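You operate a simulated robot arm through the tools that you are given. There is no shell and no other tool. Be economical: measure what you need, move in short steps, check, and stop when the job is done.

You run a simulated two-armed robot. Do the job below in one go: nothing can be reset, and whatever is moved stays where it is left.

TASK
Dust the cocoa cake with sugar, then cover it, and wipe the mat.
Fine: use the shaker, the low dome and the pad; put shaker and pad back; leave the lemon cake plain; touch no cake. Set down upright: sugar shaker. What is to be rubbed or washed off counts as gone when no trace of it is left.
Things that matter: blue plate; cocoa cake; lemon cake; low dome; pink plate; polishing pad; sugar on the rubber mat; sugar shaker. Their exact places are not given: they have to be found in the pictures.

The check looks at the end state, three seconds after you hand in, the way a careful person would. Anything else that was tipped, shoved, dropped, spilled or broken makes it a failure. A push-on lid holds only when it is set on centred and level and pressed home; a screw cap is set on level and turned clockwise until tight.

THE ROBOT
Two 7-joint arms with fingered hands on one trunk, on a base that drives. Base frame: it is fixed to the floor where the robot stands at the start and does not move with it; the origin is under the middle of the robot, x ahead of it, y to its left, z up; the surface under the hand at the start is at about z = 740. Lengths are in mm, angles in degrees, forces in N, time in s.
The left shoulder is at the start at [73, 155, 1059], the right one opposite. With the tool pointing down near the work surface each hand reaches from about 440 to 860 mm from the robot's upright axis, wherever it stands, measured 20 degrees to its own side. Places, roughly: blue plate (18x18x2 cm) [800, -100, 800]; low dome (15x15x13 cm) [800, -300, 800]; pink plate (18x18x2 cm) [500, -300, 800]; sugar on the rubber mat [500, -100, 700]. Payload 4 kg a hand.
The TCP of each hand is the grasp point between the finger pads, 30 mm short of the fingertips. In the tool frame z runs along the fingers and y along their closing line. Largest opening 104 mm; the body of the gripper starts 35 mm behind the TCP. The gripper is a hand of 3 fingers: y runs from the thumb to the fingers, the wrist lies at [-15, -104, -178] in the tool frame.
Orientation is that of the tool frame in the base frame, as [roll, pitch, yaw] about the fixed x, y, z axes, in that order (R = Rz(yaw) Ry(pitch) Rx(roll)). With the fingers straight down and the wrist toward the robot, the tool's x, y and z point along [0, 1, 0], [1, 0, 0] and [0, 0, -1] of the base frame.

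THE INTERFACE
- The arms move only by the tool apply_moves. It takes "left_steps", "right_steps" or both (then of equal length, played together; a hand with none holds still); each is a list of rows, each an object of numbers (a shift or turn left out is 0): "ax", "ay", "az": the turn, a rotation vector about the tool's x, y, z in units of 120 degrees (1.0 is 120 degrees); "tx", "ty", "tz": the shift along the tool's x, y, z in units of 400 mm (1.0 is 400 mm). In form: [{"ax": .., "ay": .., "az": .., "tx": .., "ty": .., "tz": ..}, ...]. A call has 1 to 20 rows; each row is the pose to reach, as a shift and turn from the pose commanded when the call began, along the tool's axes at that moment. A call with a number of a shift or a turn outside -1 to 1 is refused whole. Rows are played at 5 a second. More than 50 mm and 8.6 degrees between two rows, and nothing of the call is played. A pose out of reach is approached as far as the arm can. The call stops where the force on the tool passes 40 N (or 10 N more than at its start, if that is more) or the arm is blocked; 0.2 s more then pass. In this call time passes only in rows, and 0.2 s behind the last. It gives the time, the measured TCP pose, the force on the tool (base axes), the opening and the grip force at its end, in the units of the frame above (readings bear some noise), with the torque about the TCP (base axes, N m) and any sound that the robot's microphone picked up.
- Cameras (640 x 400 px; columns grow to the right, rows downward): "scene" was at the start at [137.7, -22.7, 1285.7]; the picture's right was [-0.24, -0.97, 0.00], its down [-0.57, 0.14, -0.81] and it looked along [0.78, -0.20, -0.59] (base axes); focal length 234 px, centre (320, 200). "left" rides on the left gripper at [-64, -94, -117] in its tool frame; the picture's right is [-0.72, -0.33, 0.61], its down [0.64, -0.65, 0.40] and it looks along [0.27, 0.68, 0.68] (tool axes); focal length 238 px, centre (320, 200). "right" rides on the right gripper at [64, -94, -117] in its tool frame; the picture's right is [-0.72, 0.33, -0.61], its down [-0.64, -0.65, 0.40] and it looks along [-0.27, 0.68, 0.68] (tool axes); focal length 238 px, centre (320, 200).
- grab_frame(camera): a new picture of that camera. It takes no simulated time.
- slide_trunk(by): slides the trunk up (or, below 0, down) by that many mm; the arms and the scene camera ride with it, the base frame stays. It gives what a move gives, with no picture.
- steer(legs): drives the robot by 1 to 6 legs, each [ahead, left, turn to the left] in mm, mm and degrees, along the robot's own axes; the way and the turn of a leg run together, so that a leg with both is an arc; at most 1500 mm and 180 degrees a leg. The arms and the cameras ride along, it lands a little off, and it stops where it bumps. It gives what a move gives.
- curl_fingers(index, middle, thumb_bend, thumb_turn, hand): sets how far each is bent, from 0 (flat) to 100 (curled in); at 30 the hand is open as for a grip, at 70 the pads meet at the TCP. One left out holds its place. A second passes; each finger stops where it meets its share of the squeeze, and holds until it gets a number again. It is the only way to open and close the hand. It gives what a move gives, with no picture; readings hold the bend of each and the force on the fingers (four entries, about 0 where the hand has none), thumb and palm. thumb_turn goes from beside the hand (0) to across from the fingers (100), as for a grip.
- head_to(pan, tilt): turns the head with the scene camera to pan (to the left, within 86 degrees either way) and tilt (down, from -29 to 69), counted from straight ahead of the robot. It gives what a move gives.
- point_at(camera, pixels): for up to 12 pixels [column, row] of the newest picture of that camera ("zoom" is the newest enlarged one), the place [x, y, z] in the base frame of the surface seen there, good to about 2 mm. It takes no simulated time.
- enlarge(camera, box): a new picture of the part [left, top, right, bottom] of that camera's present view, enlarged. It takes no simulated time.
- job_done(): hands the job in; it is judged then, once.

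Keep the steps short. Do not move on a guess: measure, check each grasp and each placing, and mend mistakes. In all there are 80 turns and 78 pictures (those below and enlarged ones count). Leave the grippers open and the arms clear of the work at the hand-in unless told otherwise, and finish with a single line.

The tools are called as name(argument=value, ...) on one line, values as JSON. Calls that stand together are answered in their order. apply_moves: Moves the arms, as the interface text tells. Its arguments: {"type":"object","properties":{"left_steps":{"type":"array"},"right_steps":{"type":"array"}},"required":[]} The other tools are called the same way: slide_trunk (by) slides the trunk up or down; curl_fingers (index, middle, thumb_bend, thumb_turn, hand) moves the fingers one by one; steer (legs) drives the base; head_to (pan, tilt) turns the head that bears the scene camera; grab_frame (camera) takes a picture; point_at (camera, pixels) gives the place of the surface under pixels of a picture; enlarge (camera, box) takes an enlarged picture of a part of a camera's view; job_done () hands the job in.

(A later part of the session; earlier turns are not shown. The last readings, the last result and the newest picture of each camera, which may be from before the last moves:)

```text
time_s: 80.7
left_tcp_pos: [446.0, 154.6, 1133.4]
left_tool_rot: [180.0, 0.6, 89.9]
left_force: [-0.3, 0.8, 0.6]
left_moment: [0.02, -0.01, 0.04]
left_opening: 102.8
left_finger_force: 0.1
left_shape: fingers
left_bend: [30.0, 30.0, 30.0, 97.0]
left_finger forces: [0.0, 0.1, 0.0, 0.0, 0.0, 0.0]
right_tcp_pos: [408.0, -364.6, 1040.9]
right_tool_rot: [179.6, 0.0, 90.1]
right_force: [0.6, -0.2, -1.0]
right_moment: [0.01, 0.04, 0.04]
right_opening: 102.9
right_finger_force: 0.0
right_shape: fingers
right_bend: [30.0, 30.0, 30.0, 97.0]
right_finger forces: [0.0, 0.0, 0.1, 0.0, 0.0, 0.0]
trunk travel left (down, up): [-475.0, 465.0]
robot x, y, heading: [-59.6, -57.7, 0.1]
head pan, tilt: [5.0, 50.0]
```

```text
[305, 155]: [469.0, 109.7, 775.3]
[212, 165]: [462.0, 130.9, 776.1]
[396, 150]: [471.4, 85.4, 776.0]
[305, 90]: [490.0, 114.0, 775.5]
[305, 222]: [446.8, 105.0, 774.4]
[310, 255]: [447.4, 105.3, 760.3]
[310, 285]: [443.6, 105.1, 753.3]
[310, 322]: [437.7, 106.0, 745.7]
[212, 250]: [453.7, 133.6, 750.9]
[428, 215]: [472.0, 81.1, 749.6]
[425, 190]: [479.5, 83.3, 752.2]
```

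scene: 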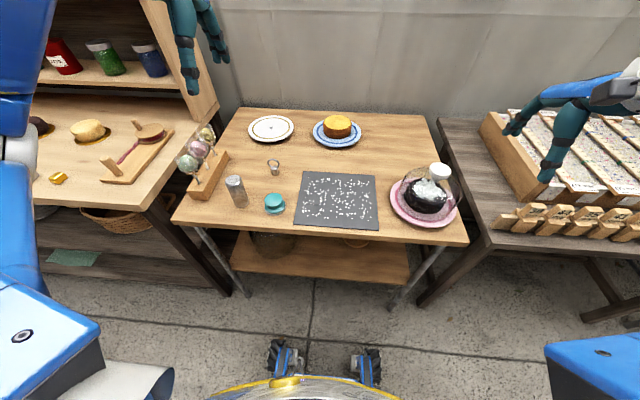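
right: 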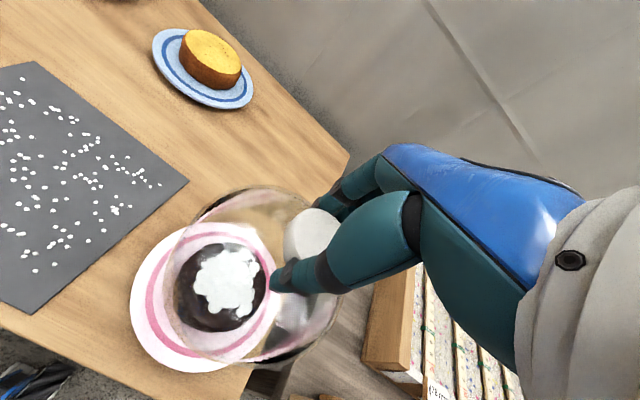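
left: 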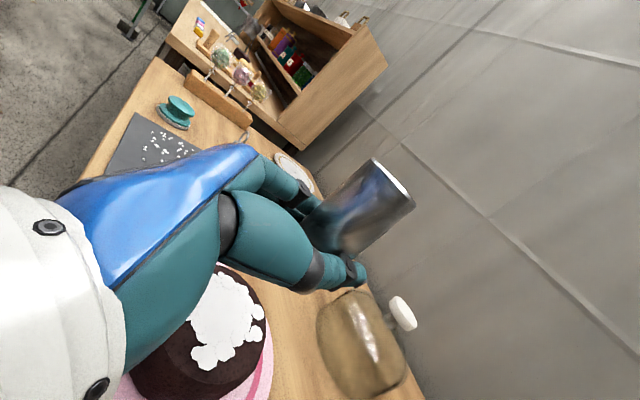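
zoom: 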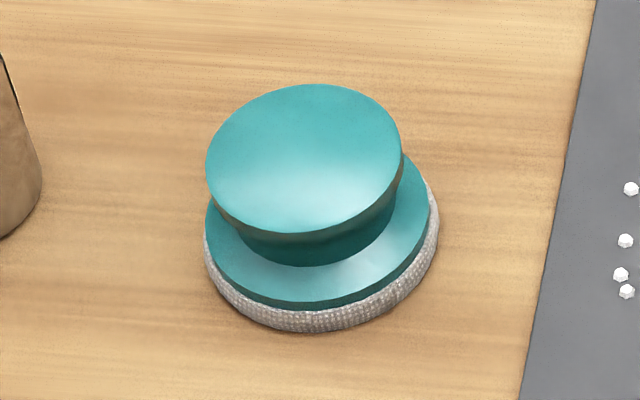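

The pad's knob is centred at about (467, 108) with its top at 775 and flange at 754. I bring the left hand down over it in stages.

apply_moves(left_steps=[{"tx": -0.06, "ty": 0.027}, {"tx": -0.1165, "ty": 0.054}, {"tx": -0.1165, "ty": 0.054, "tz": 0.1}, {"tx": -0.1165, "ty": 0.054, "tz": 0.21}, {"tx": -0.1165, "ty": 0.054, "tz": 0.32}, {"tx": -0.1165, "ty": 0.054, "tz": 0.43}, {"tx": -0.1165, "ty": 0.054, "tz": 0.54}, {"tx": -0.1165, "ty": 0.054, "tz": 0.64}, {"tx": -0.1165, "ty": 0.054, "tz": 0.73}])

grab_frame(camera="left")

```text
time_s: 82.7
left_tcp_pos: [467.3, 106.6, 840.8]
left_tool_rot: [179.9, 0.6, 89.9]
left_force: [0.1, -0.1, 1.0]
left_moment: [0.02, 0.0, 0.0]
left_opening: 102.8
left_finger_force: 0.1
left_shape: fingers
left_bend: [30.0, 30.0, 30.0, 97.0]
left_finger forces: [0.1, 0.0, 0.0, 0.0, 0.1, 0.0]
right_tcp_pos: [406.0, -363.8, 1039.6]
right_tool_rot: [179.6, -0.1, 90.0]
right_force: [-0.5, -0.5, 0.3]
right_moment: [-0.02, -0.03, 0.04]
right_opening: 103.0
right_finger_force: 0.0
right_shape: fingers
right_bend: [30.0, 30.0, 30.0, 97.0]
right_finger forces: [0.1, 0.1, 0.1, 0.0, 0.0, 0.1]
trunk travel left (down, up): [-475.0, 465.0]
robot x, y, heading: [-61.4, -62.4, 0.0]
head pan, tilt: [5.0, 50.0]
```

```text
28 pictures are left
```

left: 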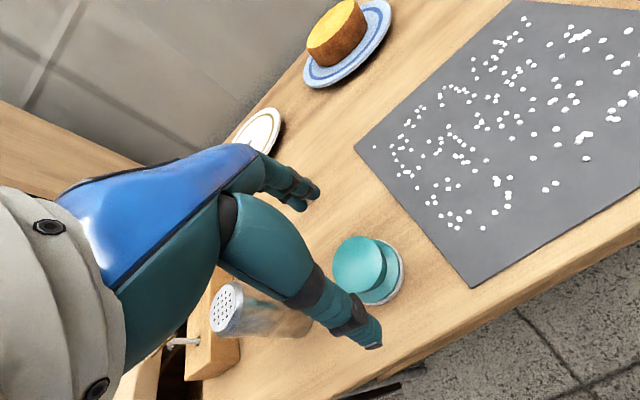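

Alignment is good. I descend to about 788 and close on the knob.

apply_moves(left_steps=[{"tz": 0.05}, {"tz": 0.1}, {"tz": 0.132}])

curl_fingers(hand="left", index=70, middle=70, thumb_bend=70)

enlarge(camera="scene", box=[224, 150, 320, 225])

```text
time_s: 83.5
left_tcp_pos: [467.1, 105.9, 787.4]
left_tool_rot: [180.0, 0.3, 89.9]
left_force: [0.1, -0.1, 0.3]
left_moment: [-0.01, 0.01, -0.01]
left_opening: 103.0
left_finger_force: 0.1
left_shape: fingers
left_bend: [30.0, 30.0, 30.0, 97.0]
left_finger forces: [0.0, 0.0, 0.0, 0.0, 0.0, 0.0]
right_tcp_pos: [407.0, -364.8, 1040.8]
right_tool_rot: [179.7, -0.1, 90.2]
right_force: [0.0, 0.1, 1.0]
right_moment: [0.02, -0.01, 0.01]
right_opening: 102.9
right_finger_force: 0.1
right_shape: fingers
right_bend: [30.0, 30.0, 30.0, 97.0]
right_finger forces: [0.0, 0.0, 0.0, 0.1, 0.0, 0.0]
trunk travel left (down, up): [-475.0, 465.0]
robot x, y, heading: [-55.8, -59.5, 0.2]
head pan, tilt: [5.0, 50.0]
```

```text
time_s: 84.5
left_tcp_pos: [467.7, 105.8, 789.1]
left_tool_rot: [-179.9, 0.4, 89.8]
left_force: [1.1, 0.0, -0.2]
left_moment: [0.01, 0.02, 0.01]
left_opening: 35.9
left_finger_force: 16.4
left_shape: fingers
left_bend: [60.0, 62.0, 56.0, 96.0]
left_finger forces: [8.0, 8.4, 0.1, 0.1, 15.7, 0.1]
right_tcp_pos: [406.8, -364.8, 1040.5]
right_tool_rot: [179.7, 0.0, 90.0]
right_force: [-0.5, 0.4, 0.1]
right_moment: [0.02, -0.01, -0.02]
right_opening: 102.7
right_finger_force: 0.0
right_shape: fingers
right_bend: [30.0, 30.0, 30.0, 97.0]
right_finger forces: [0.0, 0.0, 0.1, 0.0, 0.1, 0.0]
trunk travel left (down, up): [-475.0, 465.0]
robot x, y, heading: [-64.1, -58.4, 0.0]
head pan, tilt: [5.0, 50.0]
```

```text
5.33 times, centred on (272, 188) of scene
```

zoom: 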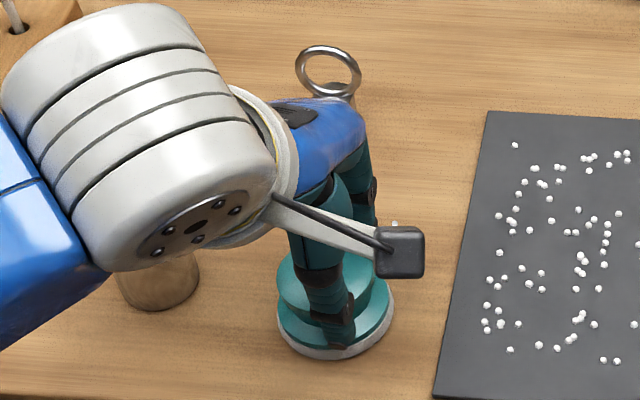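

The knob is gripped at 16 N. I lift, carry the pad to the near-left part of the mat at (445, 15), and lower it to just above the mat.

apply_moves(left_steps=[{"tz": -0.04}, {"tz": -0.08}, {"tx": -0.08, "ty": -0.02, "tz": -0.08}, {"tx": -0.16, "ty": -0.04, "tz": -0.08}, {"tx": -0.2275, "ty": -0.056, "tz": -0.08}, {"tx": -0.2275, "ty": -0.056, "tz": -0.05}, {"tx": -0.2275, "ty": -0.056, "tz": -0.022}])

enlarge(camera="scene", box=[250, 160, 386, 245])

```text
time_s: 86.1
left_tcp_pos: [444.4, 15.6, 798.6]
left_tool_rot: [179.9, 0.5, 89.9]
left_force: [0.3, -0.7, -0.1]
left_moment: [-0.02, -0.02, 0.0]
left_opening: 35.8
left_finger_force: 15.7
left_shape: fingers
left_bend: [61.0, 62.0, 56.0, 96.0]
left_finger forces: [7.8, 7.9, 0.1, 0.0, 15.6, 0.0]
right_tcp_pos: [406.7, -365.6, 1040.0]
right_tool_rot: [179.5, 0.0, 90.1]
right_force: [0.2, -0.2, -0.4]
right_moment: [-0.04, 0.02, -0.02]
right_opening: 102.6
right_finger_force: 0.0
right_shape: fingers
right_bend: [30.0, 30.0, 30.0, 97.0]
right_finger forces: [0.0, 0.0, 0.0, 0.0, 0.1, 0.0]
trunk travel left (down, up): [-475.0, 465.0]
robot x, y, heading: [-58.4, -59.2, 0.1]
head pan, tilt: [5.0, 50.0]
```

```text
4.71 times, centred on (318, 202) of scene
```

zoom: 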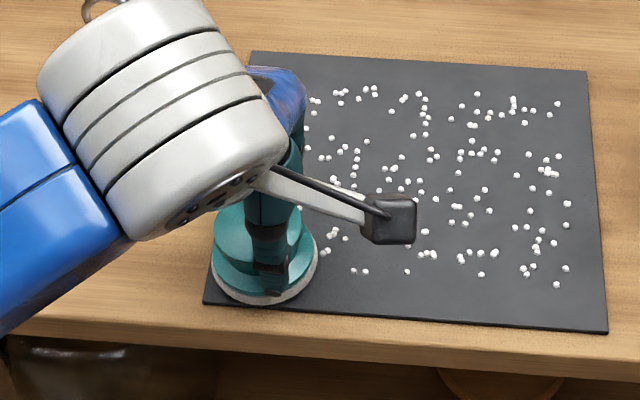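

The pad hangs level over the corner. I press down gently until contact.

apply_moves(left_steps=[{"tz": 0.008}, {"tz": 0.014}, {"tz": 0.018}])

```text
time_s: 86.9
left_tcp_pos: [443.5, 13.2, 792.1]
left_tool_rot: [179.9, 0.4, 90.0]
left_force: [1.0, -1.2, 3.2]
left_moment: [0.0, 0.01, 0.0]
left_opening: 35.7
left_finger_force: 17.8
left_shape: fingers
left_bend: [60.0, 63.0, 56.0, 95.0]
left_finger forces: [9.4, 9.6, 0.0, 0.0, 15.7, 0.0]
right_tcp_pos: [406.7, -366.1, 1039.8]
right_tool_rot: [179.5, -0.1, 90.1]
right_force: [-0.5, -1.8, -0.6]
right_moment: [-0.02, 0.0, 0.0]
right_opening: 102.6
right_finger_force: 0.1
right_shape: fingers
right_bend: [30.0, 30.0, 30.0, 97.0]
right_finger forces: [0.0, 0.0, 0.1, 0.0, 0.1, 0.0]
trunk travel left (down, up): [-475.0, 465.0]
robot x, y, heading: [-60.5, -59.0, 0.1]
head pan, tilt: [5.0, 50.0]
```

Contact at 3 N. I press slightly more and wipe the first two lanes, going right and then back 35 mm further in.

apply_moves(left_steps=[{"tz": 0.005}, {"tx": -0.07, "tz": 0.005}, {"tx": -0.14, "tz": 0.005}, {"tx": -0.21, "tz": 0.005}, {"tx": -0.28, "tz": 0.005}, {"tx": -0.35, "tz": 0.005}, {"tx": -0.42, "tz": 0.005}, {"tx": -0.42, "ty": 0.044, "tz": 0.005}, {"tx": -0.42, "ty": 0.0875, "tz": 0.005}, {"tx": -0.35, "ty": 0.0875, "tz": 0.005}, {"tx": -0.28, "ty": 0.0875, "tz": 0.005}, {"tx": -0.21, "ty": 0.0875, "tz": 0.005}, {"tx": -0.14, "ty": 0.0875, "tz": 0.005}, {"tx": -0.07, "ty": 0.0875, "tz": 0.005}, {"tx": 0, "ty": 0.0875, "tz": 0.005}])

enlarge(camera="scene", box=[250, 160, 386, 245])

```text
time_s: 90.1
left_tcp_pos: [479.2, 13.2, 789.7]
left_tool_rot: [179.9, 0.4, 89.9]
left_force: [0.2, -5.2, 10.0]
left_moment: [-0.09, -0.08, -0.06]
left_opening: 35.5
left_finger_force: 20.5
left_shape: fingers
left_bend: [62.0, 63.0, 56.0, 94.0]
left_finger forces: [8.4, 15.2, 0.0, 0.0, 17.6, 0.1]
right_tcp_pos: [406.2, -367.3, 1040.1]
right_tool_rot: [179.4, 0.0, 90.2]
right_force: [-0.3, 0.3, -0.4]
right_moment: [0.06, -0.02, 0.03]
right_opening: 102.8
right_finger_force: 0.0
right_shape: fingers
right_bend: [30.0, 30.0, 30.0, 97.0]
right_finger forces: [0.0, 0.1, 0.0, 0.0, 0.1, 0.1]
trunk travel left (down, up): [-475.0, 465.0]
robot x, y, heading: [-61.2, -60.6, -0.2]
head pan, tilt: [5.0, 50.0]
```

```text
4.71 times, centred on (318, 202) of scene
```

zoom: 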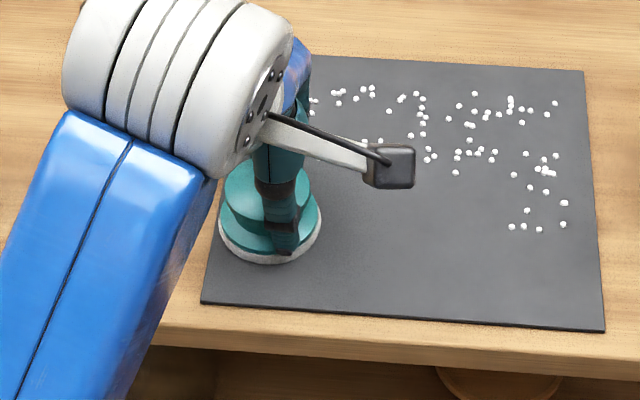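

The grains vanish under the pad. I continue with three more lanes at x ≈ 514, 549 and 584.

apply_moves(left_steps=[{"ty": 0.0875}, {"tx": -0.086, "ty": 0.0875}, {"tx": -0.172, "ty": 0.0875}, {"tx": -0.258, "ty": 0.0875}, {"tx": -0.344, "ty": 0.0875}, {"tx": -0.43, "ty": 0.0875}, {"tx": -0.43, "ty": 0.175}, {"tx": -0.344, "ty": 0.175}, {"tx": -0.258, "ty": 0.175}, {"tx": -0.172, "ty": 0.175}, {"tx": -0.086, "ty": 0.175}, {"tx": 0, "ty": 0.175}, {"tx": 0, "ty": 0.26}, {"tx": -0.086, "ty": 0.26}, {"tx": -0.172, "ty": 0.26}, {"tx": -0.258, "ty": 0.26}, {"tx": -0.344, "ty": 0.26}, {"tx": -0.43, "ty": 0.26}, {"tx": -0.43, "ty": 0.26}])

enlarge(camera="scene", box=[250, 160, 386, 245])

```text
time_s: 91.4
left_tcp_pos: [524.9, -106.7, 786.7]
left_tool_rot: [178.2, -2.5, 91.6]
left_force: [-14.5, 3.2, 32.3]
left_moment: [0.06, 0.78, 0.01]
left_opening: 29.8
left_finger_force: 24.5
left_shape: fingers
left_bend: [68.0, 65.0, 56.0, 95.0]
left_finger forces: [2.3, 13.8, 0.1, 0.0, 32.9, 0.0]
right_tcp_pos: [403.3, -363.9, 1041.5]
right_tool_rot: [179.5, 0.1, 90.2]
right_force: [-0.5, -0.1, -0.4]
right_moment: [0.02, 0.01, -0.02]
right_opening: 102.7
right_finger_force: 0.0
right_shape: fingers
right_bend: [30.0, 30.0, 30.0, 97.0]
right_finger forces: [0.1, 0.1, 0.1, 0.1, 0.0, 0.0]
trunk travel left (down, up): [-475.0, 465.0]
robot x, y, heading: [-59.3, -57.6, 0.1]
head pan, tilt: [5.0, 50.0]
stopped in row 6 (left hand): the force on the tool passed its limit at 44 N (the readings are from after the stop); the commanded pose is now the measured one
```

```text
4.71 times, centred on (318, 202) of scene
```

zoom: 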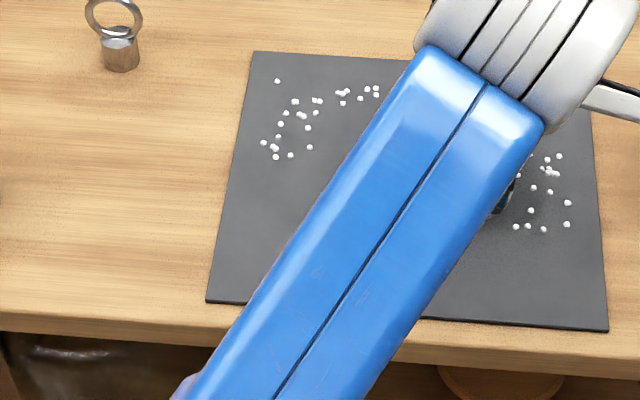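

The force limit was hit and the hand tilted about 3°. I lift 10 mm, level the hand, and inspect the pad in the grip.

apply_moves(left_steps=[{"tz": -0.01}, {"ax": 0.015, "ay": -0.0208, "az": 0.0133, "tz": -0.03}, {"ax": 0.015, "ay": -0.0208, "az": 0.0133, "tz": -0.04}])

grab_frame(camera="left")

grab_frame(camera="right")

```text
time_s: 92.2
left_tcp_pos: [529.4, -96.4, 792.4]
left_tool_rot: [-179.1, -1.0, 90.6]
left_force: [0.2, -0.3, -0.9]
left_moment: [-0.05, -0.01, -0.01]
left_opening: 29.1
left_finger_force: 14.2
left_shape: fingers
left_bend: [65.0, 64.0, 57.0, 95.0]
left_finger forces: [4.4, 9.9, 0.0, 0.1, 14.0, 0.0]
right_tcp_pos: [408.5, -363.2, 1040.2]
right_tool_rot: [179.6, 0.2, 90.2]
right_force: [-0.5, -0.1, 0.0]
right_moment: [0.0, 0.0, 0.03]
right_opening: 102.9
right_finger_force: 0.0
right_shape: fingers
right_bend: [30.0, 30.0, 30.0, 97.0]
right_finger forces: [0.0, 0.0, 0.0, 0.0, 0.0, 0.0]
trunk travel left (down, up): [-475.0, 465.0]
robot x, y, heading: [-56.8, -58.6, 0.0]
head pan, tilt: [5.0, 50.0]
```

```text
23 pictures are left
```

left: 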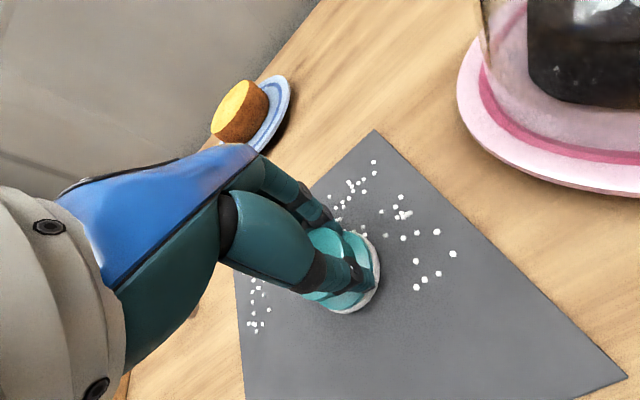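

```text
22 pictures are left
```

right: 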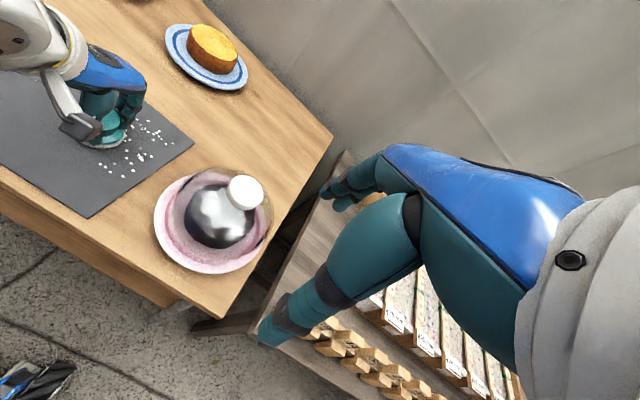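

enlarge(camera="right", box=[40, 60, 200, 220])

```text
2.50 times, centred on (120, 140) of right
```

zoom: 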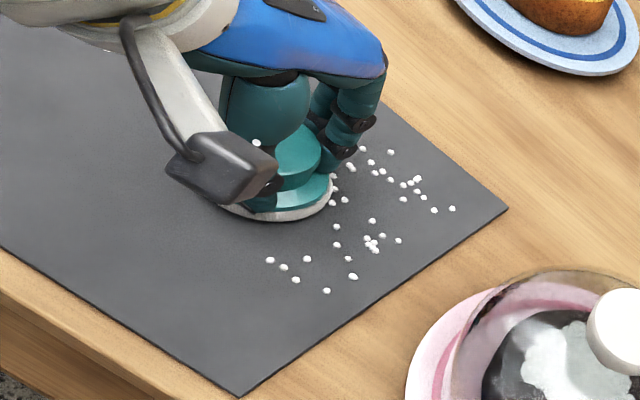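

The pad is still held but has shifted in the grip. I set it down on the mat here and open, to regrip it at the proper height.

apply_moves(left_steps=[{"tz": 0.006, "ax": -0.0075, "ay": -0.005, "az": 0.005}, {"tz": 0.012, "ax": -0.0075, "ay": -0.005, "az": 0.005}])

curl_fingers(hand="left", index=30, middle=30, thumb_bend=30)

enlarge(camera="right", box=[40, 60, 200, 220])

```text
time_s: 92.8
left_tcp_pos: [533.2, -99.9, 798.7]
left_tool_rot: [178.6, -0.3, 89.9]
left_force: [-0.1, 0.0, -0.4]
left_moment: [0.0, -0.03, 0.02]
left_opening: 29.2
left_finger_force: 14.1
left_shape: fingers
left_bend: [65.0, 64.0, 57.0, 95.0]
left_finger forces: [4.4, 9.7, 0.1, 0.0, 14.0, 0.0]
right_tcp_pos: [407.4, -364.5, 1039.5]
right_tool_rot: [179.6, 0.1, 90.1]
right_force: [1.1, -0.4, -0.2]
right_moment: [0.02, 0.01, -0.01]
right_opening: 102.8
right_finger_force: 0.1
right_shape: fingers
right_bend: [30.0, 30.0, 30.0, 97.0]
right_finger forces: [0.0, 0.0, 0.0, 0.0, 0.1, 0.0]
trunk travel left (down, up): [-475.0, 465.0]
robot x, y, heading: [-56.6, -53.9, 0.1]
head pan, tilt: [5.0, 50.0]
```

```text
time_s: 93.8
left_tcp_pos: [532.9, -98.5, 795.2]
left_tool_rot: [179.1, -0.6, 90.0]
left_force: [0.3, 0.3, -0.2]
left_moment: [0.03, -0.02, -0.01]
left_opening: 102.5
left_finger_force: 0.1
left_shape: fingers
left_bend: [30.0, 30.0, 30.0, 97.0]
left_finger forces: [0.1, 0.0, 0.1, 0.0, 0.0, 0.0]
right_tcp_pos: [407.0, -364.7, 1039.9]
right_tool_rot: [179.6, 0.0, 90.1]
right_force: [-0.1, 0.1, 0.1]
right_moment: [0.01, -0.01, 0.05]
right_opening: 102.8
right_finger_force: 0.0
right_shape: fingers
right_bend: [30.0, 30.0, 30.0, 97.0]
right_finger forces: [0.1, 0.0, 0.0, 0.0, 0.0, 0.0]
trunk travel left (down, up): [-475.0, 465.0]
robot x, y, heading: [-55.7, -57.7, -0.0]
head pan, tilt: [5.0, 50.0]
```

```text
2.50 times, centred on (120, 140) of right
```

zoom: 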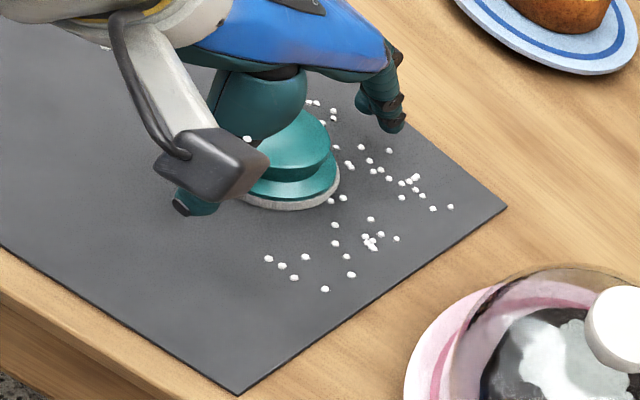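

The pad now stands flat on the mat. I measure where it is.

point_at(camera="zoom", pixels=[[295, 145], [325, 130], [285, 172], [333, 190], [262, 200], [338, 168], [320, 115], [325, 150]])

```text
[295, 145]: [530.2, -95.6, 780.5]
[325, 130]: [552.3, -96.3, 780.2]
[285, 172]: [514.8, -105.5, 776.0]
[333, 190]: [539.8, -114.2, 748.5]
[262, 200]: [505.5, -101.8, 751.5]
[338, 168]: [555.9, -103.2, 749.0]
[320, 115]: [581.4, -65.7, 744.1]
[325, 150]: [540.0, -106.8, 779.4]
```

The pad centre is at about (530, −88), 10 mm off the TCP. The arm is in an awkward posture here. I raise the hand and drive 110 mm right for a better working position, then regrip centred.

apply_moves(left_steps=[{"tz": -0.08}, {"tz": -0.16, "ax": 0.0075, "ay": -0.005}, {"tz": -0.2, "ax": 0.0075, "ay": -0.005}])

steer(legs=[[0, -110, 0]])

apply_moves(left_steps=[{"tx": 0.08}, {"tx": 0.16}, {"tx": 0.22}, {"tx": 0.26}, {"tx": 0.26}])

```text
time_s: 94.6
left_tcp_pos: [533.2, -88.6, 867.1]
left_tool_rot: [-179.6, -0.9, 90.8]
left_force: [0.7, 0.5, 1.1]
left_moment: [0.03, -0.01, 0.03]
left_opening: 102.8
left_finger_force: 0.1
left_shape: fingers
left_bend: [30.0, 30.0, 30.0, 97.0]
left_finger forces: [0.1, 0.0, 0.0, 0.0, 0.0, 0.1]
right_tcp_pos: [407.3, -365.1, 1039.8]
right_tool_rot: [179.6, 0.0, 90.1]
right_force: [0.0, 0.0, -0.5]
right_moment: [-0.02, 0.0, -0.01]
right_opening: 102.4
right_finger_force: 0.1
right_shape: fingers
right_bend: [30.0, 30.0, 30.0, 97.0]
right_finger forces: [0.1, 0.1, 0.0, 0.0, 0.0, 0.0]
trunk travel left (down, up): [-475.0, 465.0]
robot x, y, heading: [-60.4, -58.1, 0.0]
head pan, tilt: [5.0, 50.0]
```

```text
time_s: 95.8
left_tcp_pos: [534.4, -181.1, 871.7]
left_tool_rot: [-179.7, 0.3, 91.0]
left_force: [0.0, 0.7, 0.1]
left_moment: [-0.09, -0.01, 0.0]
left_opening: 102.9
left_finger_force: 0.1
left_shape: fingers
left_bend: [30.0, 30.0, 30.0, 97.0]
left_finger forces: [0.0, 0.0, 0.0, 0.0, 0.0, 0.0]
right_tcp_pos: [407.9, -456.7, 1044.5]
right_tool_rot: [179.5, 0.9, 90.3]
right_force: [0.8, 1.2, 0.7]
right_moment: [-0.05, 0.02, -0.02]
right_opening: 102.6
right_finger_force: 0.1
right_shape: fingers
right_bend: [30.0, 30.0, 30.0, 97.0]
right_finger forces: [0.1, 0.0, 0.0, 0.0, 0.0, 0.0]
trunk travel left (down, up): [-475.0, 465.0]
robot x, y, heading: [-58.6, -164.9, 0.1]
head pan, tilt: [5.0, 50.0]
```

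```text
time_s: 97.0
left_tcp_pos: [531.2, -90.3, 871.9]
left_tool_rot: [-179.8, -0.6, 91.0]
left_force: [0.1, -0.1, -0.7]
left_moment: [0.01, 0.0, 0.01]
left_opening: 102.9
left_finger_force: 0.1
left_shape: fingers
left_bend: [30.0, 30.0, 30.0, 97.0]
left_finger forces: [0.0, 0.1, 0.1, 0.0, 0.0, 0.1]
right_tcp_pos: [406.9, -472.0, 1039.9]
right_tool_rot: [179.5, 0.0, 90.3]
right_force: [0.3, 0.7, 0.7]
right_moment: [-0.01, 0.03, -0.02]
right_opening: 102.7
right_finger_force: 0.0
right_shape: fingers
right_bend: [30.0, 30.0, 30.0, 97.0]
right_finger forces: [0.0, 0.0, 0.1, 0.0, 0.1, 0.0]
trunk travel left (down, up): [-475.0, 465.0]
robot x, y, heading: [-62.7, -162.7, 0.1]
head pan, tilt: [5.0, 50.0]
```

apply_moves(left_steps=[{"tz": 0.08, "tx": 0.003, "az": 0.008}, {"tz": 0.14, "tx": 0.003, "az": 0.008}, {"tz": 0.18, "tx": 0.003, "az": 0.008}, {"tz": 0.2, "tx": 0.003, "az": 0.008}, {"tz": 0.2, "tx": 0.003, "az": 0.008}])

grab_frame(camera="scene")

```text
time_s: 98.2
left_tcp_pos: [531.4, -89.9, 793.0]
left_tool_rot: [-179.9, -0.7, 90.1]
left_force: [-0.4, -0.1, 0.5]
left_moment: [0.05, 0.0, 0.03]
left_opening: 102.7
left_finger_force: 0.1
left_shape: fingers
left_bend: [30.0, 30.0, 30.0, 97.0]
left_finger forces: [0.0, 0.0, 0.0, 0.0, 0.1, 0.0]
right_tcp_pos: [406.0, -473.2, 1041.1]
right_tool_rot: [179.6, 0.0, 90.3]
right_force: [-1.3, -0.1, -0.6]
right_moment: [-0.01, -0.02, 0.01]
right_opening: 102.7
right_finger_force: 0.1
right_shape: fingers
right_bend: [30.0, 30.0, 30.0, 97.0]
right_finger forces: [0.0, 0.0, 0.0, 0.1, 0.1, 0.0]
trunk travel left (down, up): [-475.0, 465.0]
robot x, y, heading: [-58.7, -165.2, 0.0]
head pan, tilt: [5.0, 50.0]
```

```text
19 pictures are left
```

scene: 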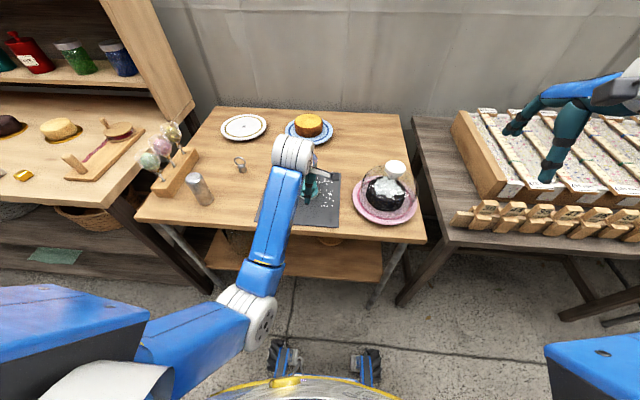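

Now I close on the knob.

curl_fingers(hand="left", index=70, middle=70, thumb_bend=70)

```text
time_s: 99.2
left_tcp_pos: [531.5, -89.4, 790.6]
left_tool_rot: [-180.0, -0.6, 90.1]
left_force: [0.3, 0.9, 1.6]
left_moment: [0.04, -0.04, 0.02]
left_opening: 36.5
left_finger_force: 16.7
left_shape: fingers
left_bend: [60.0, 62.0, 56.0, 96.0]
left_finger forces: [8.9, 9.6, 0.1, 0.0, 16.0, 0.0]
right_tcp_pos: [406.1, -472.2, 1039.9]
right_tool_rot: [179.5, 0.0, 90.3]
right_force: [-0.9, -0.2, 0.6]
right_moment: [-0.04, 0.01, 0.0]
right_opening: 103.0
right_finger_force: 0.0
right_shape: fingers
right_bend: [30.0, 30.0, 30.0, 97.0]
right_finger forces: [0.0, 0.0, 0.0, 0.0, 0.1, 0.0]
trunk travel left (down, up): [-475.0, 465.0]
robot x, y, heading: [-58.8, -169.5, 0.3]
head pan, tilt: [5.0, 50.0]
```

The grip is the same as before (16.7 N, centred). I wipe the right-hand part with light pressure in shorter steps, then the next lane to the left.

apply_moves(left_steps=[{"ty": -0.045, "tz": 0.003}, {"ty": -0.085, "tz": 0.003}, {"tx": -0.06, "ty": -0.085, "tz": 0.003}, {"tx": -0.12, "ty": -0.085, "tz": 0.003}, {"tx": -0.165, "ty": -0.085, "tz": 0.003}, {"tx": -0.165, "ty": -0.04, "tz": 0.003}, {"tx": -0.165, "ty": 0.0, "tz": 0.003}, {"tx": -0.165, "ty": 0.04, "tz": 0.003}, {"tx": -0.165, "ty": 0.0775, "tz": 0.003}, {"tx": -0.11, "ty": 0.0775, "tz": 0.003}, {"tx": -0.055, "ty": 0.0775, "tz": 0.003}, {"tx": 0.0, "ty": 0.0775, "tz": 0.003}, {"tx": 0.06, "ty": 0.0775, "tz": 0.003}, {"tx": 0.12, "ty": 0.0775, "tz": 0.003}, {"tx": 0.18, "ty": 0.0775, "tz": 0.003}, {"tx": 0.225, "ty": 0.0775, "tz": 0.003}, {"tx": 0.26, "ty": 0.0775, "tz": 0.003}])

enlarge(camera="scene", box=[230, 150, 366, 235])

```text
time_s: 100.3
left_tcp_pos: [504.7, -106.9, 788.2]
left_tool_rot: [178.6, -4.5, 92.0]
left_force: [-8.9, 8.2, 23.9]
left_moment: [0.29, 0.08, 0.11]
left_opening: 31.9
left_finger_force: 26.2
left_shape: fingers
left_bend: [65.0, 64.0, 56.0, 96.0]
left_finger forces: [13.4, 16.4, 0.0, 0.1, 22.0, 0.0]
right_tcp_pos: [404.4, -469.8, 1041.5]
right_tool_rot: [179.5, 0.1, 90.4]
right_force: [0.1, 0.3, -0.5]
right_moment: [0.02, 0.03, -0.02]
right_opening: 102.8
right_finger_force: 0.2
right_shape: fingers
right_bend: [30.0, 30.0, 30.0, 97.0]
right_finger forces: [0.0, 0.0, 0.0, 0.0, 0.1, 0.0]
trunk travel left (down, up): [-475.0, 465.0]
robot x, y, heading: [-56.5, -165.2, 0.1]
head pan, tilt: [5.0, 50.0]
stopped in row 5 (left hand): the force on the tool passed its limit at 42 N (the readings are from after the stop); the commanded pose is now the measured one
```

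```text
4.71 times, centred on (298, 192) of scene
```

zoom: 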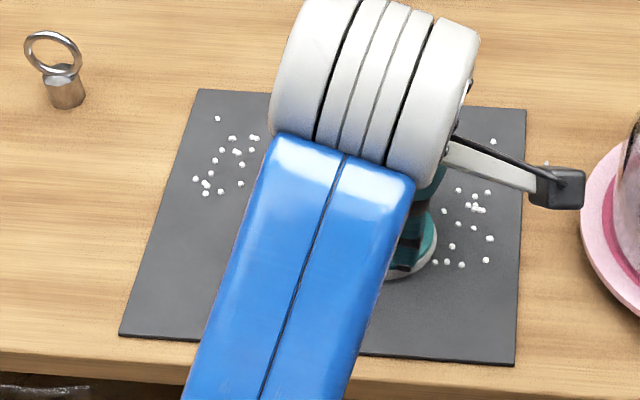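

The pad tips about the pinch axis when it is dragged sideways. From here I will wipe along x instead. First I lift slightly, level the hand, set the pad down flat and open.

apply_moves(left_steps=[{"tz": -0.012}, {"ax": 0.012, "ay": -0.0375, "az": 0.0167, "tz": -0.02}, {"ax": 0.012, "ay": -0.0375, "az": 0.0167, "tz": -0.02}, {"ax": 0.012, "ay": -0.0375, "az": 0.0167, "tz": -0.014}, {"ax": 0.012, "ay": -0.0375, "az": 0.0167, "tz": -0.01}])

curl_fingers(hand="left", index=30, middle=30, thumb_bend=30)

enlarge(camera="right", box=[0, 0, 200, 200])

```text
time_s: 101.5
left_tcp_pos: [509.0, -103.9, 791.0]
left_tool_rot: [-179.8, -0.7, 90.1]
left_force: [-3.1, -3.4, 6.5]
left_moment: [0.05, 0.07, 0.07]
left_opening: 32.1
left_finger_force: 19.3
left_shape: fingers
left_bend: [64.0, 64.0, 57.0, 94.0]
left_finger forces: [7.2, 13.7, 0.0, 0.0, 18.7, 0.0]
right_tcp_pos: [405.3, -472.0, 1040.1]
right_tool_rot: [179.5, 0.0, 90.3]
right_force: [-0.4, 0.4, -1.1]
right_moment: [0.01, 0.0, 0.0]
right_opening: 102.8
right_finger_force: 0.1
right_shape: fingers
right_bend: [30.0, 30.0, 30.0, 97.0]
right_finger forces: [0.0, 0.1, 0.0, 0.0, 0.1, 0.1]
trunk travel left (down, up): [-475.0, 465.0]
robot x, y, heading: [-58.9, -164.3, 0.3]
head pan, tilt: [5.0, 50.0]
```

```text
time_s: 102.5
left_tcp_pos: [507.2, -102.9, 788.7]
left_tool_rot: [-179.8, -0.7, 90.0]
left_force: [0.3, -0.8, -0.3]
left_moment: [0.03, 0.03, 0.03]
left_opening: 102.8
left_finger_force: 0.1
left_shape: fingers
left_bend: [30.0, 30.0, 30.0, 97.0]
left_finger forces: [0.0, 0.0, 0.1, 0.0, 0.1, 0.0]
right_tcp_pos: [407.4, -471.2, 1040.3]
right_tool_rot: [179.5, 0.0, 90.3]
right_force: [-0.6, -0.2, 0.4]
right_moment: [-0.01, 0.03, 0.0]
right_opening: 102.8
right_finger_force: 0.1
right_shape: fingers
right_bend: [30.0, 30.0, 30.0, 97.0]
right_finger forces: [0.1, 0.0, 0.1, 0.0, 0.0, 0.0]
trunk travel left (down, up): [-475.0, 465.0]
robot x, y, heading: [-57.9, -164.5, 0.4]
head pan, tilt: [5.0, 50.0]
```

```text
2.00 times, centred on (100, 100) of right
```

zoom: 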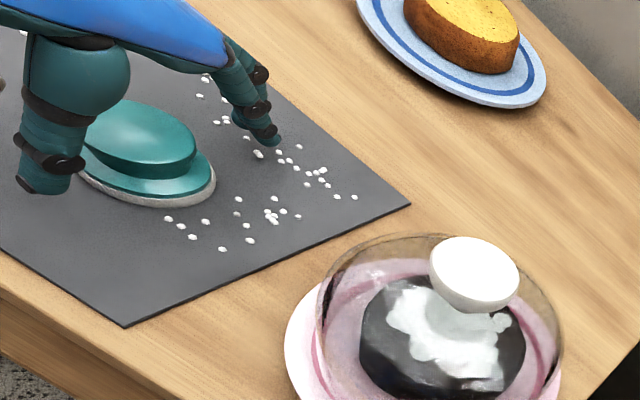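

point_at(camera="zoom", pixels=[[140, 138], [194, 150], [120, 103], [150, 170], [213, 190], [160, 204], [205, 155], [110, 190]])

```text
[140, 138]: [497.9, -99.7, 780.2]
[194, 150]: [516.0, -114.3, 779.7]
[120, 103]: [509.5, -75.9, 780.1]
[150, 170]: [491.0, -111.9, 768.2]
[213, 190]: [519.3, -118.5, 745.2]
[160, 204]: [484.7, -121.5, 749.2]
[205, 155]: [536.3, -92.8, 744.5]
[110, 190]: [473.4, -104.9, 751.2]
```

I recentre the hand on the pad at (503, −97), close again, then lift 8 mm and move to the right-hand column at y ≈ −152.

apply_moves(left_steps=[{"tx": 0.015, "ty": -0.01, "tz": -0.003}, {"tx": 0.015, "ty": -0.01, "tz": -0.003}])

curl_fingers(hand="left", index=70, middle=70, thumb_bend=70)

apply_moves(left_steps=[{"tz": -0.025}, {"tz": -0.035, "tx": -0.03, "ty": -0.02}, {"tz": -0.035, "tx": -0.07, "ty": -0.05}, {"tz": -0.035, "tx": -0.11, "ty": -0.06}, {"tz": -0.035, "tx": -0.14, "ty": -0.06}, {"tz": -0.035, "tx": -0.14, "ty": -0.06}])

```text
time_s: 103.1
left_tcp_pos: [505.8, -99.4, 794.9]
left_tool_rot: [179.9, -0.5, 89.8]
left_force: [-0.8, 1.1, -0.1]
left_moment: [0.0, -0.02, -0.01]
left_opening: 103.2
left_finger_force: 0.0
left_shape: fingers
left_bend: [30.0, 30.0, 30.0, 97.0]
left_finger forces: [0.0, 0.1, 0.0, 0.0, 0.0, 0.1]
right_tcp_pos: [406.8, -470.3, 1040.2]
right_tool_rot: [179.5, 0.0, 90.4]
right_force: [0.7, -0.2, 0.1]
right_moment: [0.0, 0.05, -0.04]
right_opening: 102.8
right_finger_force: 0.0
right_shape: fingers
right_bend: [30.0, 30.0, 30.0, 97.0]
right_finger forces: [0.0, 0.0, 0.0, 0.1, 0.0, 0.1]
trunk travel left (down, up): [-475.0, 465.0]
robot x, y, heading: [-58.9, -165.5, 0.1]
head pan, tilt: [5.0, 50.0]
```

```text
time_s: 104.1
left_tcp_pos: [504.8, -99.5, 795.1]
left_tool_rot: [-180.0, -0.7, 89.9]
left_force: [2.0, -0.9, 3.6]
left_moment: [0.03, -0.01, -0.01]
left_opening: 35.8
left_finger_force: 15.7
left_shape: fingers
left_bend: [60.0, 62.0, 56.0, 96.0]
left_finger forces: [8.1, 8.9, 0.0, 0.0, 14.2, 0.0]
right_tcp_pos: [406.2, -470.0, 1040.7]
right_tool_rot: [179.6, 0.1, 90.2]
right_force: [-1.1, 0.1, -0.5]
right_moment: [0.04, 0.0, 0.02]
right_opening: 102.7
right_finger_force: 0.1
right_shape: fingers
right_bend: [30.0, 30.0, 30.0, 97.0]
right_finger forces: [0.1, 0.0, 0.0, 0.0, 0.0, 0.0]
trunk travel left (down, up): [-475.0, 465.0]
robot x, y, heading: [-55.4, -165.7, 0.1]
head pan, tilt: [5.0, 50.0]
```

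```text
time_s: 105.7
left_tcp_pos: [495.0, -112.8, 805.0]
left_tool_rot: [178.0, -5.7, 92.4]
left_force: [-0.2, 0.1, -0.7]
left_moment: [-0.01, 0.01, 0.0]
left_opening: 35.7
left_finger_force: 15.0
left_shape: fingers
left_bend: [61.0, 62.0, 56.0, 95.0]
left_finger forces: [6.9, 8.5, 0.1, 0.1, 15.1, 0.1]
right_tcp_pos: [405.9, -469.2, 1041.0]
right_tool_rot: [179.6, 0.1, 90.3]
right_force: [-0.7, -0.3, 1.3]
right_moment: [0.02, -0.01, 0.0]
right_opening: 102.9
right_finger_force: 0.0
right_shape: fingers
right_bend: [30.0, 30.0, 30.0, 97.0]
right_finger forces: [0.1, 0.0, 0.0, 0.1, 0.0, 0.0]
trunk travel left (down, up): [-475.0, 465.0]
robot x, y, heading: [-57.8, -165.1, 0.1]
head pan, tilt: [5.0, 50.0]
stopped in row 6 (left hand): the arm was blocked; the commanded pose is now the measured one
```

The arm itself reaches a joint limit when going further right, so this is not a collision. I bring the hand back left and level it, then use the base to shift the pad sideways.

apply_moves(left_steps=[{"tz": -0.015, "tx": 0.03, "ax": 0.008, "ay": -0.024, "az": 0.01}, {"tz": -0.015, "tx": 0.07, "ax": 0.0167, "ay": -0.0475, "az": 0.02}, {"tz": -0.015, "tx": 0.12, "ax": 0.0167, "ay": -0.0475, "az": 0.02}, {"tz": -0.015, "tx": 0.15, "ax": 0.0167, "ay": -0.0475, "az": 0.02}, {"tz": -0.015, "tx": 0.15, "ax": 0.0167, "ay": -0.0475, "az": 0.02}])

steer(legs=[[0, -100, 0]])

enlarge(camera="scene", box=[210, 120, 370, 220])

```text
time_s: 106.9
left_tcp_pos: [493.6, -56.9, 815.8]
left_tool_rot: [-179.7, 0.1, 89.7]
left_force: [0.1, 0.4, 0.2]
left_moment: [0.0, 0.04, 0.01]
left_opening: 35.8
left_finger_force: 15.6
left_shape: fingers
left_bend: [61.0, 62.0, 56.0, 95.0]
left_finger forces: [6.9, 8.5, 0.0, 0.0, 14.9, 0.0]
right_tcp_pos: [405.3, -469.3, 1041.3]
right_tool_rot: [179.5, 0.1, 90.3]
right_force: [-0.4, -0.3, 0.9]
right_moment: [0.03, 0.04, 0.02]
right_opening: 102.9
right_finger_force: 0.0
right_shape: fingers
right_bend: [30.0, 30.0, 30.0, 97.0]
right_finger forces: [0.0, 0.1, 0.0, 0.1, 0.0, 0.0]
trunk travel left (down, up): [-475.0, 465.0]
robot x, y, heading: [-59.0, -166.6, 0.1]
head pan, tilt: [5.0, 50.0]
```

```text
time_s: 108.0
left_tcp_pos: [492.4, -137.1, 813.5]
left_tool_rot: [-179.8, 1.0, 89.8]
left_force: [-0.1, 1.2, -0.8]
left_moment: [-0.1, -0.02, -0.02]
left_opening: 35.6
left_finger_force: 15.0
left_shape: fingers
left_bend: [61.0, 62.0, 56.0, 95.0]
left_finger forces: [6.9, 8.6, 0.1, 0.0, 14.9, 0.0]
right_tcp_pos: [406.7, -547.9, 1047.9]
right_tool_rot: [179.4, 1.1, 90.4]
right_force: [0.9, 1.5, 0.1]
right_moment: [-0.12, 0.02, -0.03]
right_opening: 102.7
right_finger_force: 0.0
right_shape: fingers
right_bend: [30.0, 30.0, 30.0, 97.0]
right_finger forces: [0.1, 0.0, 0.0, 0.0, 0.0, 0.1]
trunk travel left (down, up): [-475.0, 465.0]
robot x, y, heading: [-58.8, -261.2, 0.1]
head pan, tilt: [5.0, 50.0]
```

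```text
4.00 times, centred on (290, 170) of scene
```

zoom: 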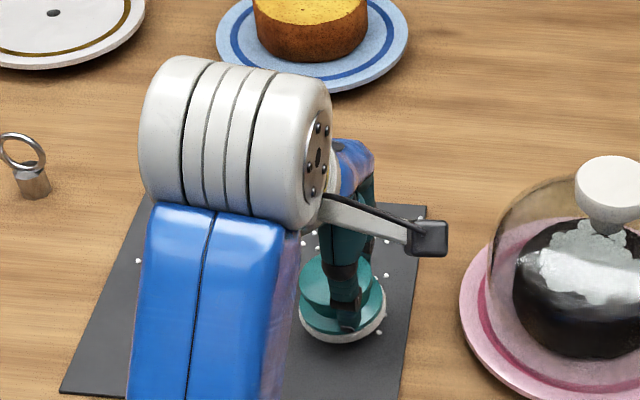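

The pad now sits over the right side of the mat. I lower it to contact.

apply_moves(left_steps=[{"tz": 0.02}, {"tz": 0.035}, {"tz": 0.043}, {"tz": 0.048}, {"tz": 0.051}])

```text
time_s: 109.2
left_tcp_pos: [493.0, -152.3, 795.6]
left_tool_rot: [-179.7, 0.0, 89.8]
left_force: [0.0, -0.4, 0.0]
left_moment: [-0.04, -0.01, -0.01]
left_opening: 35.5
left_finger_force: 15.5
left_shape: fingers
left_bend: [61.0, 62.0, 56.0, 95.0]
left_finger forces: [6.9, 8.6, 0.0, 0.1, 14.9, 0.0]
right_tcp_pos: [405.5, -566.0, 1041.6]
right_tool_rot: [179.4, 0.1, 90.5]
right_force: [-0.1, 0.3, 0.6]
right_moment: [-0.03, 0.02, 0.03]
right_opening: 102.9
right_finger_force: 0.0
right_shape: fingers
right_bend: [30.0, 30.0, 30.0, 97.0]
right_finger forces: [0.0, 0.0, 0.0, 0.1, 0.0, 0.1]
trunk travel left (down, up): [-475.0, 465.0]
robot x, y, heading: [-60.6, -262.3, 0.1]
head pan, tilt: [5.0, 50.0]
```

No contact yet. I go 4 mm lower, then sweep ahead along x to about 592 and back.

apply_moves(left_steps=[{"tz": 0.006}, {"tz": 0.01}, {"ty": -0.04, "tz": 0.01}, {"ty": 0.0, "tz": 0.01}, {"ty": 0.05, "tz": 0.01}, {"ty": 0.1, "tz": 0.01}, {"ty": 0.15, "tz": 0.01}, {"ty": 0.2, "tz": 0.01}, {"ty": 0.245, "tz": 0.01}, {"ty": 0.245, "tz": 0.01}])

enlarge(camera="scene", box=[210, 120, 370, 220])

```text
time_s: 111.4
left_tcp_pos: [590.1, -151.0, 791.4]
left_tool_rot: [-179.7, 0.0, 89.6]
left_force: [-0.6, -0.3, 2.0]
left_moment: [0.04, 0.05, 0.04]
left_opening: 34.5
left_finger_force: 16.8
left_shape: fingers
left_bend: [62.0, 63.0, 56.0, 95.0]
left_finger forces: [7.8, 9.2, 0.0, 0.0, 15.5, 0.0]
right_tcp_pos: [406.7, -566.5, 1041.0]
right_tool_rot: [179.3, 0.1, 90.4]
right_force: [0.3, -0.7, 0.1]
right_moment: [-0.02, 0.01, 0.01]
right_opening: 102.8
right_finger_force: 0.0
right_shape: fingers
right_bend: [30.0, 30.0, 30.0, 97.0]
right_finger forces: [0.0, 0.1, 0.0, 0.1, 0.0, 0.0]
trunk travel left (down, up): [-475.0, 465.0]
robot x, y, heading: [-58.8, -261.1, 0.3]
head pan, tilt: [5.0, 50.0]
```

```text
4.00 times, centred on (290, 170) of scene
```

zoom: 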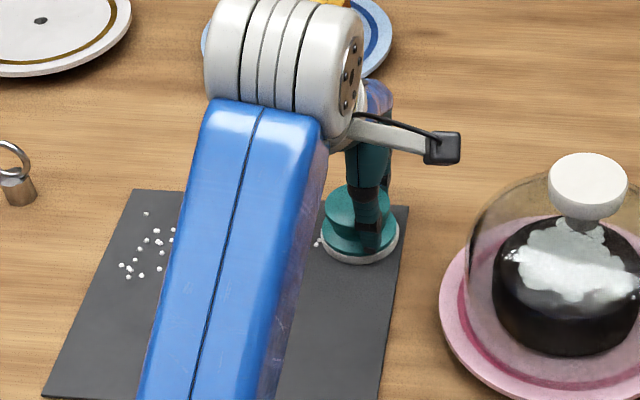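

That column is clean with light contact. I continue leftwards with two more columns, lifting the pad between them.

apply_moves(left_steps=[{"tz": -0.02}, {"tx": 0.045, "tz": -0.02}, {"tx": 0.0875, "tz": -0.02}, {"tx": 0.0875, "tz": 0.001}, {"tx": 0.0875, "ty": -0.05, "tz": 0.002}, {"tx": 0.0875, "ty": -0.1, "tz": 0.002}, {"tx": 0.0875, "ty": -0.15, "tz": 0.002}, {"tx": 0.0875, "ty": -0.2, "tz": 0.002}, {"tx": 0.0875, "ty": -0.25, "tz": 0.002}, {"tx": 0.0875, "ty": -0.25, "tz": -0.02}, {"tx": 0.13, "ty": -0.25, "tz": -0.02}, {"tx": 0.175, "ty": -0.25, "tz": -0.02}, {"tx": 0.175, "ty": -0.25, "tz": 0.001}, {"tx": 0.175, "ty": -0.2, "tz": 0.002}, {"tx": 0.175, "ty": -0.15, "tz": 0.002}, {"tx": 0.175, "ty": -0.1, "tz": 0.002}, {"tx": 0.175, "ty": -0.05, "tz": 0.002}, {"tx": 0.175, "ty": 0.0, "tz": 0.002}, {"tx": 0.175, "ty": 0.01, "tz": 0.002}, {"tx": 0.175, "ty": 0.01, "tz": -0.02}])

enlarge(camera="scene", box=[210, 120, 370, 220])

```text
time_s: 115.6
left_tcp_pos: [595.8, -80.3, 799.3]
left_tool_rot: [-179.7, 0.0, 89.8]
left_force: [-0.5, 0.1, -0.9]
left_moment: [-0.01, -0.02, -0.01]
left_opening: 33.0
left_finger_force: 13.7
left_shape: fingers
left_bend: [63.0, 63.0, 56.0, 95.0]
left_finger forces: [6.0, 8.6, 0.1, 0.0, 13.3, 0.1]
right_tcp_pos: [406.4, -565.1, 1042.3]
right_tool_rot: [179.5, 0.1, 90.4]
right_force: [0.2, -0.6, 0.4]
right_moment: [0.01, -0.01, 0.02]
right_opening: 102.8
right_finger_force: 0.1
right_shape: fingers
right_bend: [30.0, 30.0, 30.0, 97.0]
right_finger forces: [0.1, 0.1, 0.0, 0.0, 0.0, 0.0]
trunk travel left (down, up): [-475.0, 465.0]
robot x, y, heading: [-59.9, -262.3, 0.4]
head pan, tilt: [5.0, 50.0]
```

```text
4.00 times, centred on (290, 170) of scene
```

zoom: 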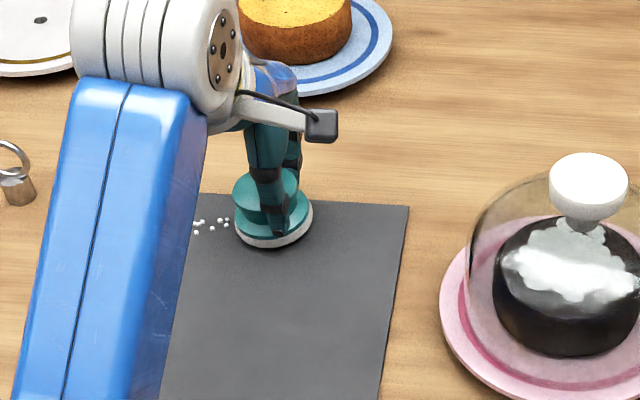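

The right two thirds are clean. I wipe the next two columns to the left.

apply_moves(left_steps=[{"tx": 0.045}, {"tx": 0.0875}, {"tx": 0.0875, "tz": 0.0215}, {"tx": 0.0875, "ty": -0.05, "tz": 0.0225}, {"tx": 0.0875, "ty": -0.1, "tz": 0.0225}, {"tx": 0.0875, "ty": -0.15, "tz": 0.0225}, {"tx": 0.0875, "ty": -0.2, "tz": 0.0225}, {"tx": 0.0875, "ty": -0.25, "tz": 0.0225}, {"tx": 0.0875, "ty": -0.25, "tz": 0.0}, {"tx": 0.13, "ty": -0.25, "tz": 0.0}, {"tx": 0.175, "ty": -0.25, "tz": 0.0}, {"tx": 0.175, "ty": -0.25, "tz": 0.0215}, {"tx": 0.175, "ty": -0.2, "tz": 0.0225}, {"tx": 0.175, "ty": -0.15, "tz": 0.0225}, {"tx": 0.175, "ty": -0.1, "tz": 0.0225}, {"tx": 0.175, "ty": -0.05, "tz": 0.0225}, {"tx": 0.175, "ty": 0.0, "tz": 0.0225}, {"tx": 0.175, "ty": 0.0, "tz": 0.0225}, {"tx": 0.175, "ty": 0.0, "tz": 0.0}])

enlarge(camera="scene", box=[210, 120, 370, 220])

```text
time_s: 119.6
left_tcp_pos: [595.3, -11.3, 799.1]
left_tool_rot: [-179.6, 0.1, 89.7]
left_force: [-0.1, 0.1, -0.3]
left_moment: [-0.04, 0.02, -0.04]
left_opening: 32.1
left_finger_force: 13.0
left_shape: fingers
left_bend: [63.0, 63.0, 57.0, 95.0]
left_finger forces: [5.7, 8.6, 0.1, 0.0, 13.1, 0.0]
right_tcp_pos: [406.9, -564.4, 1041.2]
right_tool_rot: [179.4, 0.0, 90.3]
right_force: [-0.4, 0.2, -0.4]
right_moment: [-0.01, -0.01, 0.0]
right_opening: 102.8
right_finger_force: 0.0
right_shape: fingers
right_bend: [30.0, 30.0, 30.0, 97.0]
right_finger forces: [0.1, 0.1, 0.0, 0.0, 0.0, 0.0]
trunk travel left (down, up): [-475.0, 465.0]
robot x, y, heading: [-59.8, -259.6, 0.3]
head pan, tilt: [5.0, 50.0]
```

```text
4.00 times, centred on (290, 170) of scene
```

zoom: 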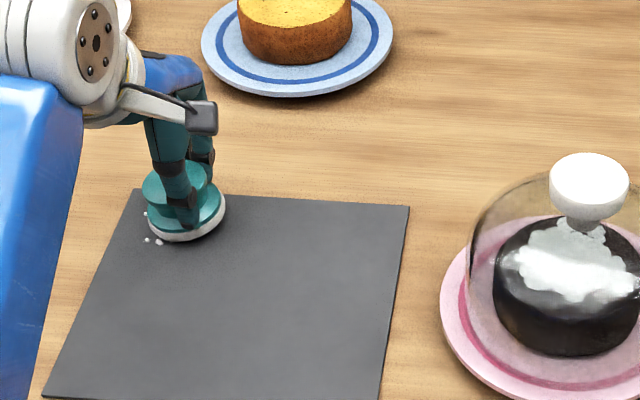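

Only a few grains are left near the far left corner. I wipe a last column at y ≈ 18 and lift the pad higher.

apply_moves(left_steps=[{"tx": 0.04}, {"tx": 0.075}, {"tx": 0.075, "tz": 0.0215}, {"tx": 0.075, "ty": -0.04, "tz": 0.0225}, {"tx": 0.075, "ty": -0.08, "tz": 0.0225}, {"tx": 0.075, "ty": -0.13, "tz": 0.0225}, {"tx": 0.075, "ty": -0.18, "tz": 0.0225}, {"tx": 0.075, "ty": -0.24, "tz": 0.0225}, {"tx": 0.075, "ty": -0.3, "tz": 0.0225}, {"tx": 0.075, "ty": -0.3, "tz": 0.0}, {"tx": 0.075, "ty": -0.3, "tz": -0.05}])

grab_frame(camera="scene")

```text
time_s: 122.0
left_tcp_pos: [475.9, 17.6, 819.5]
left_tool_rot: [-179.7, 0.1, 89.8]
left_force: [0.3, 0.2, 0.1]
left_moment: [0.02, 0.0, 0.01]
left_opening: 31.7
left_finger_force: 13.3
left_shape: fingers
left_bend: [63.0, 62.0, 57.0, 96.0]
left_finger forces: [5.7, 8.4, 0.1, 0.0, 12.9, 0.0]
right_tcp_pos: [405.9, -564.1, 1042.2]
right_tool_rot: [179.5, 0.0, 90.4]
right_force: [0.2, 0.4, 0.1]
right_moment: [0.0, 0.04, -0.01]
right_opening: 102.7
right_finger_force: 0.1
right_shape: fingers
right_bend: [30.0, 30.0, 30.0, 97.0]
right_finger forces: [0.0, 0.0, 0.1, 0.0, 0.1, 0.1]
trunk travel left (down, up): [-475.0, 465.0]
robot x, y, heading: [-56.1, -259.7, 0.2]
head pan, tilt: [5.0, 50.0]
```

```text
12 pictures are left
```

scene: 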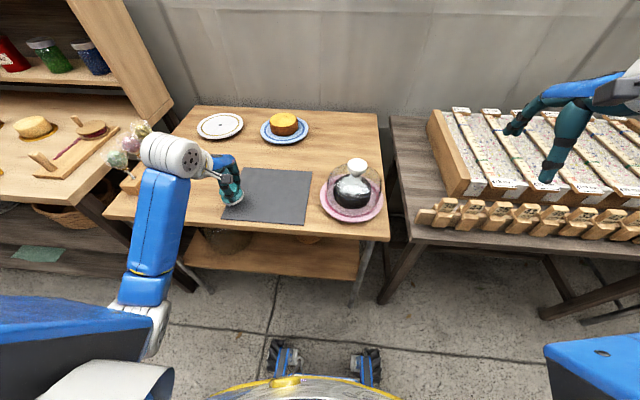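

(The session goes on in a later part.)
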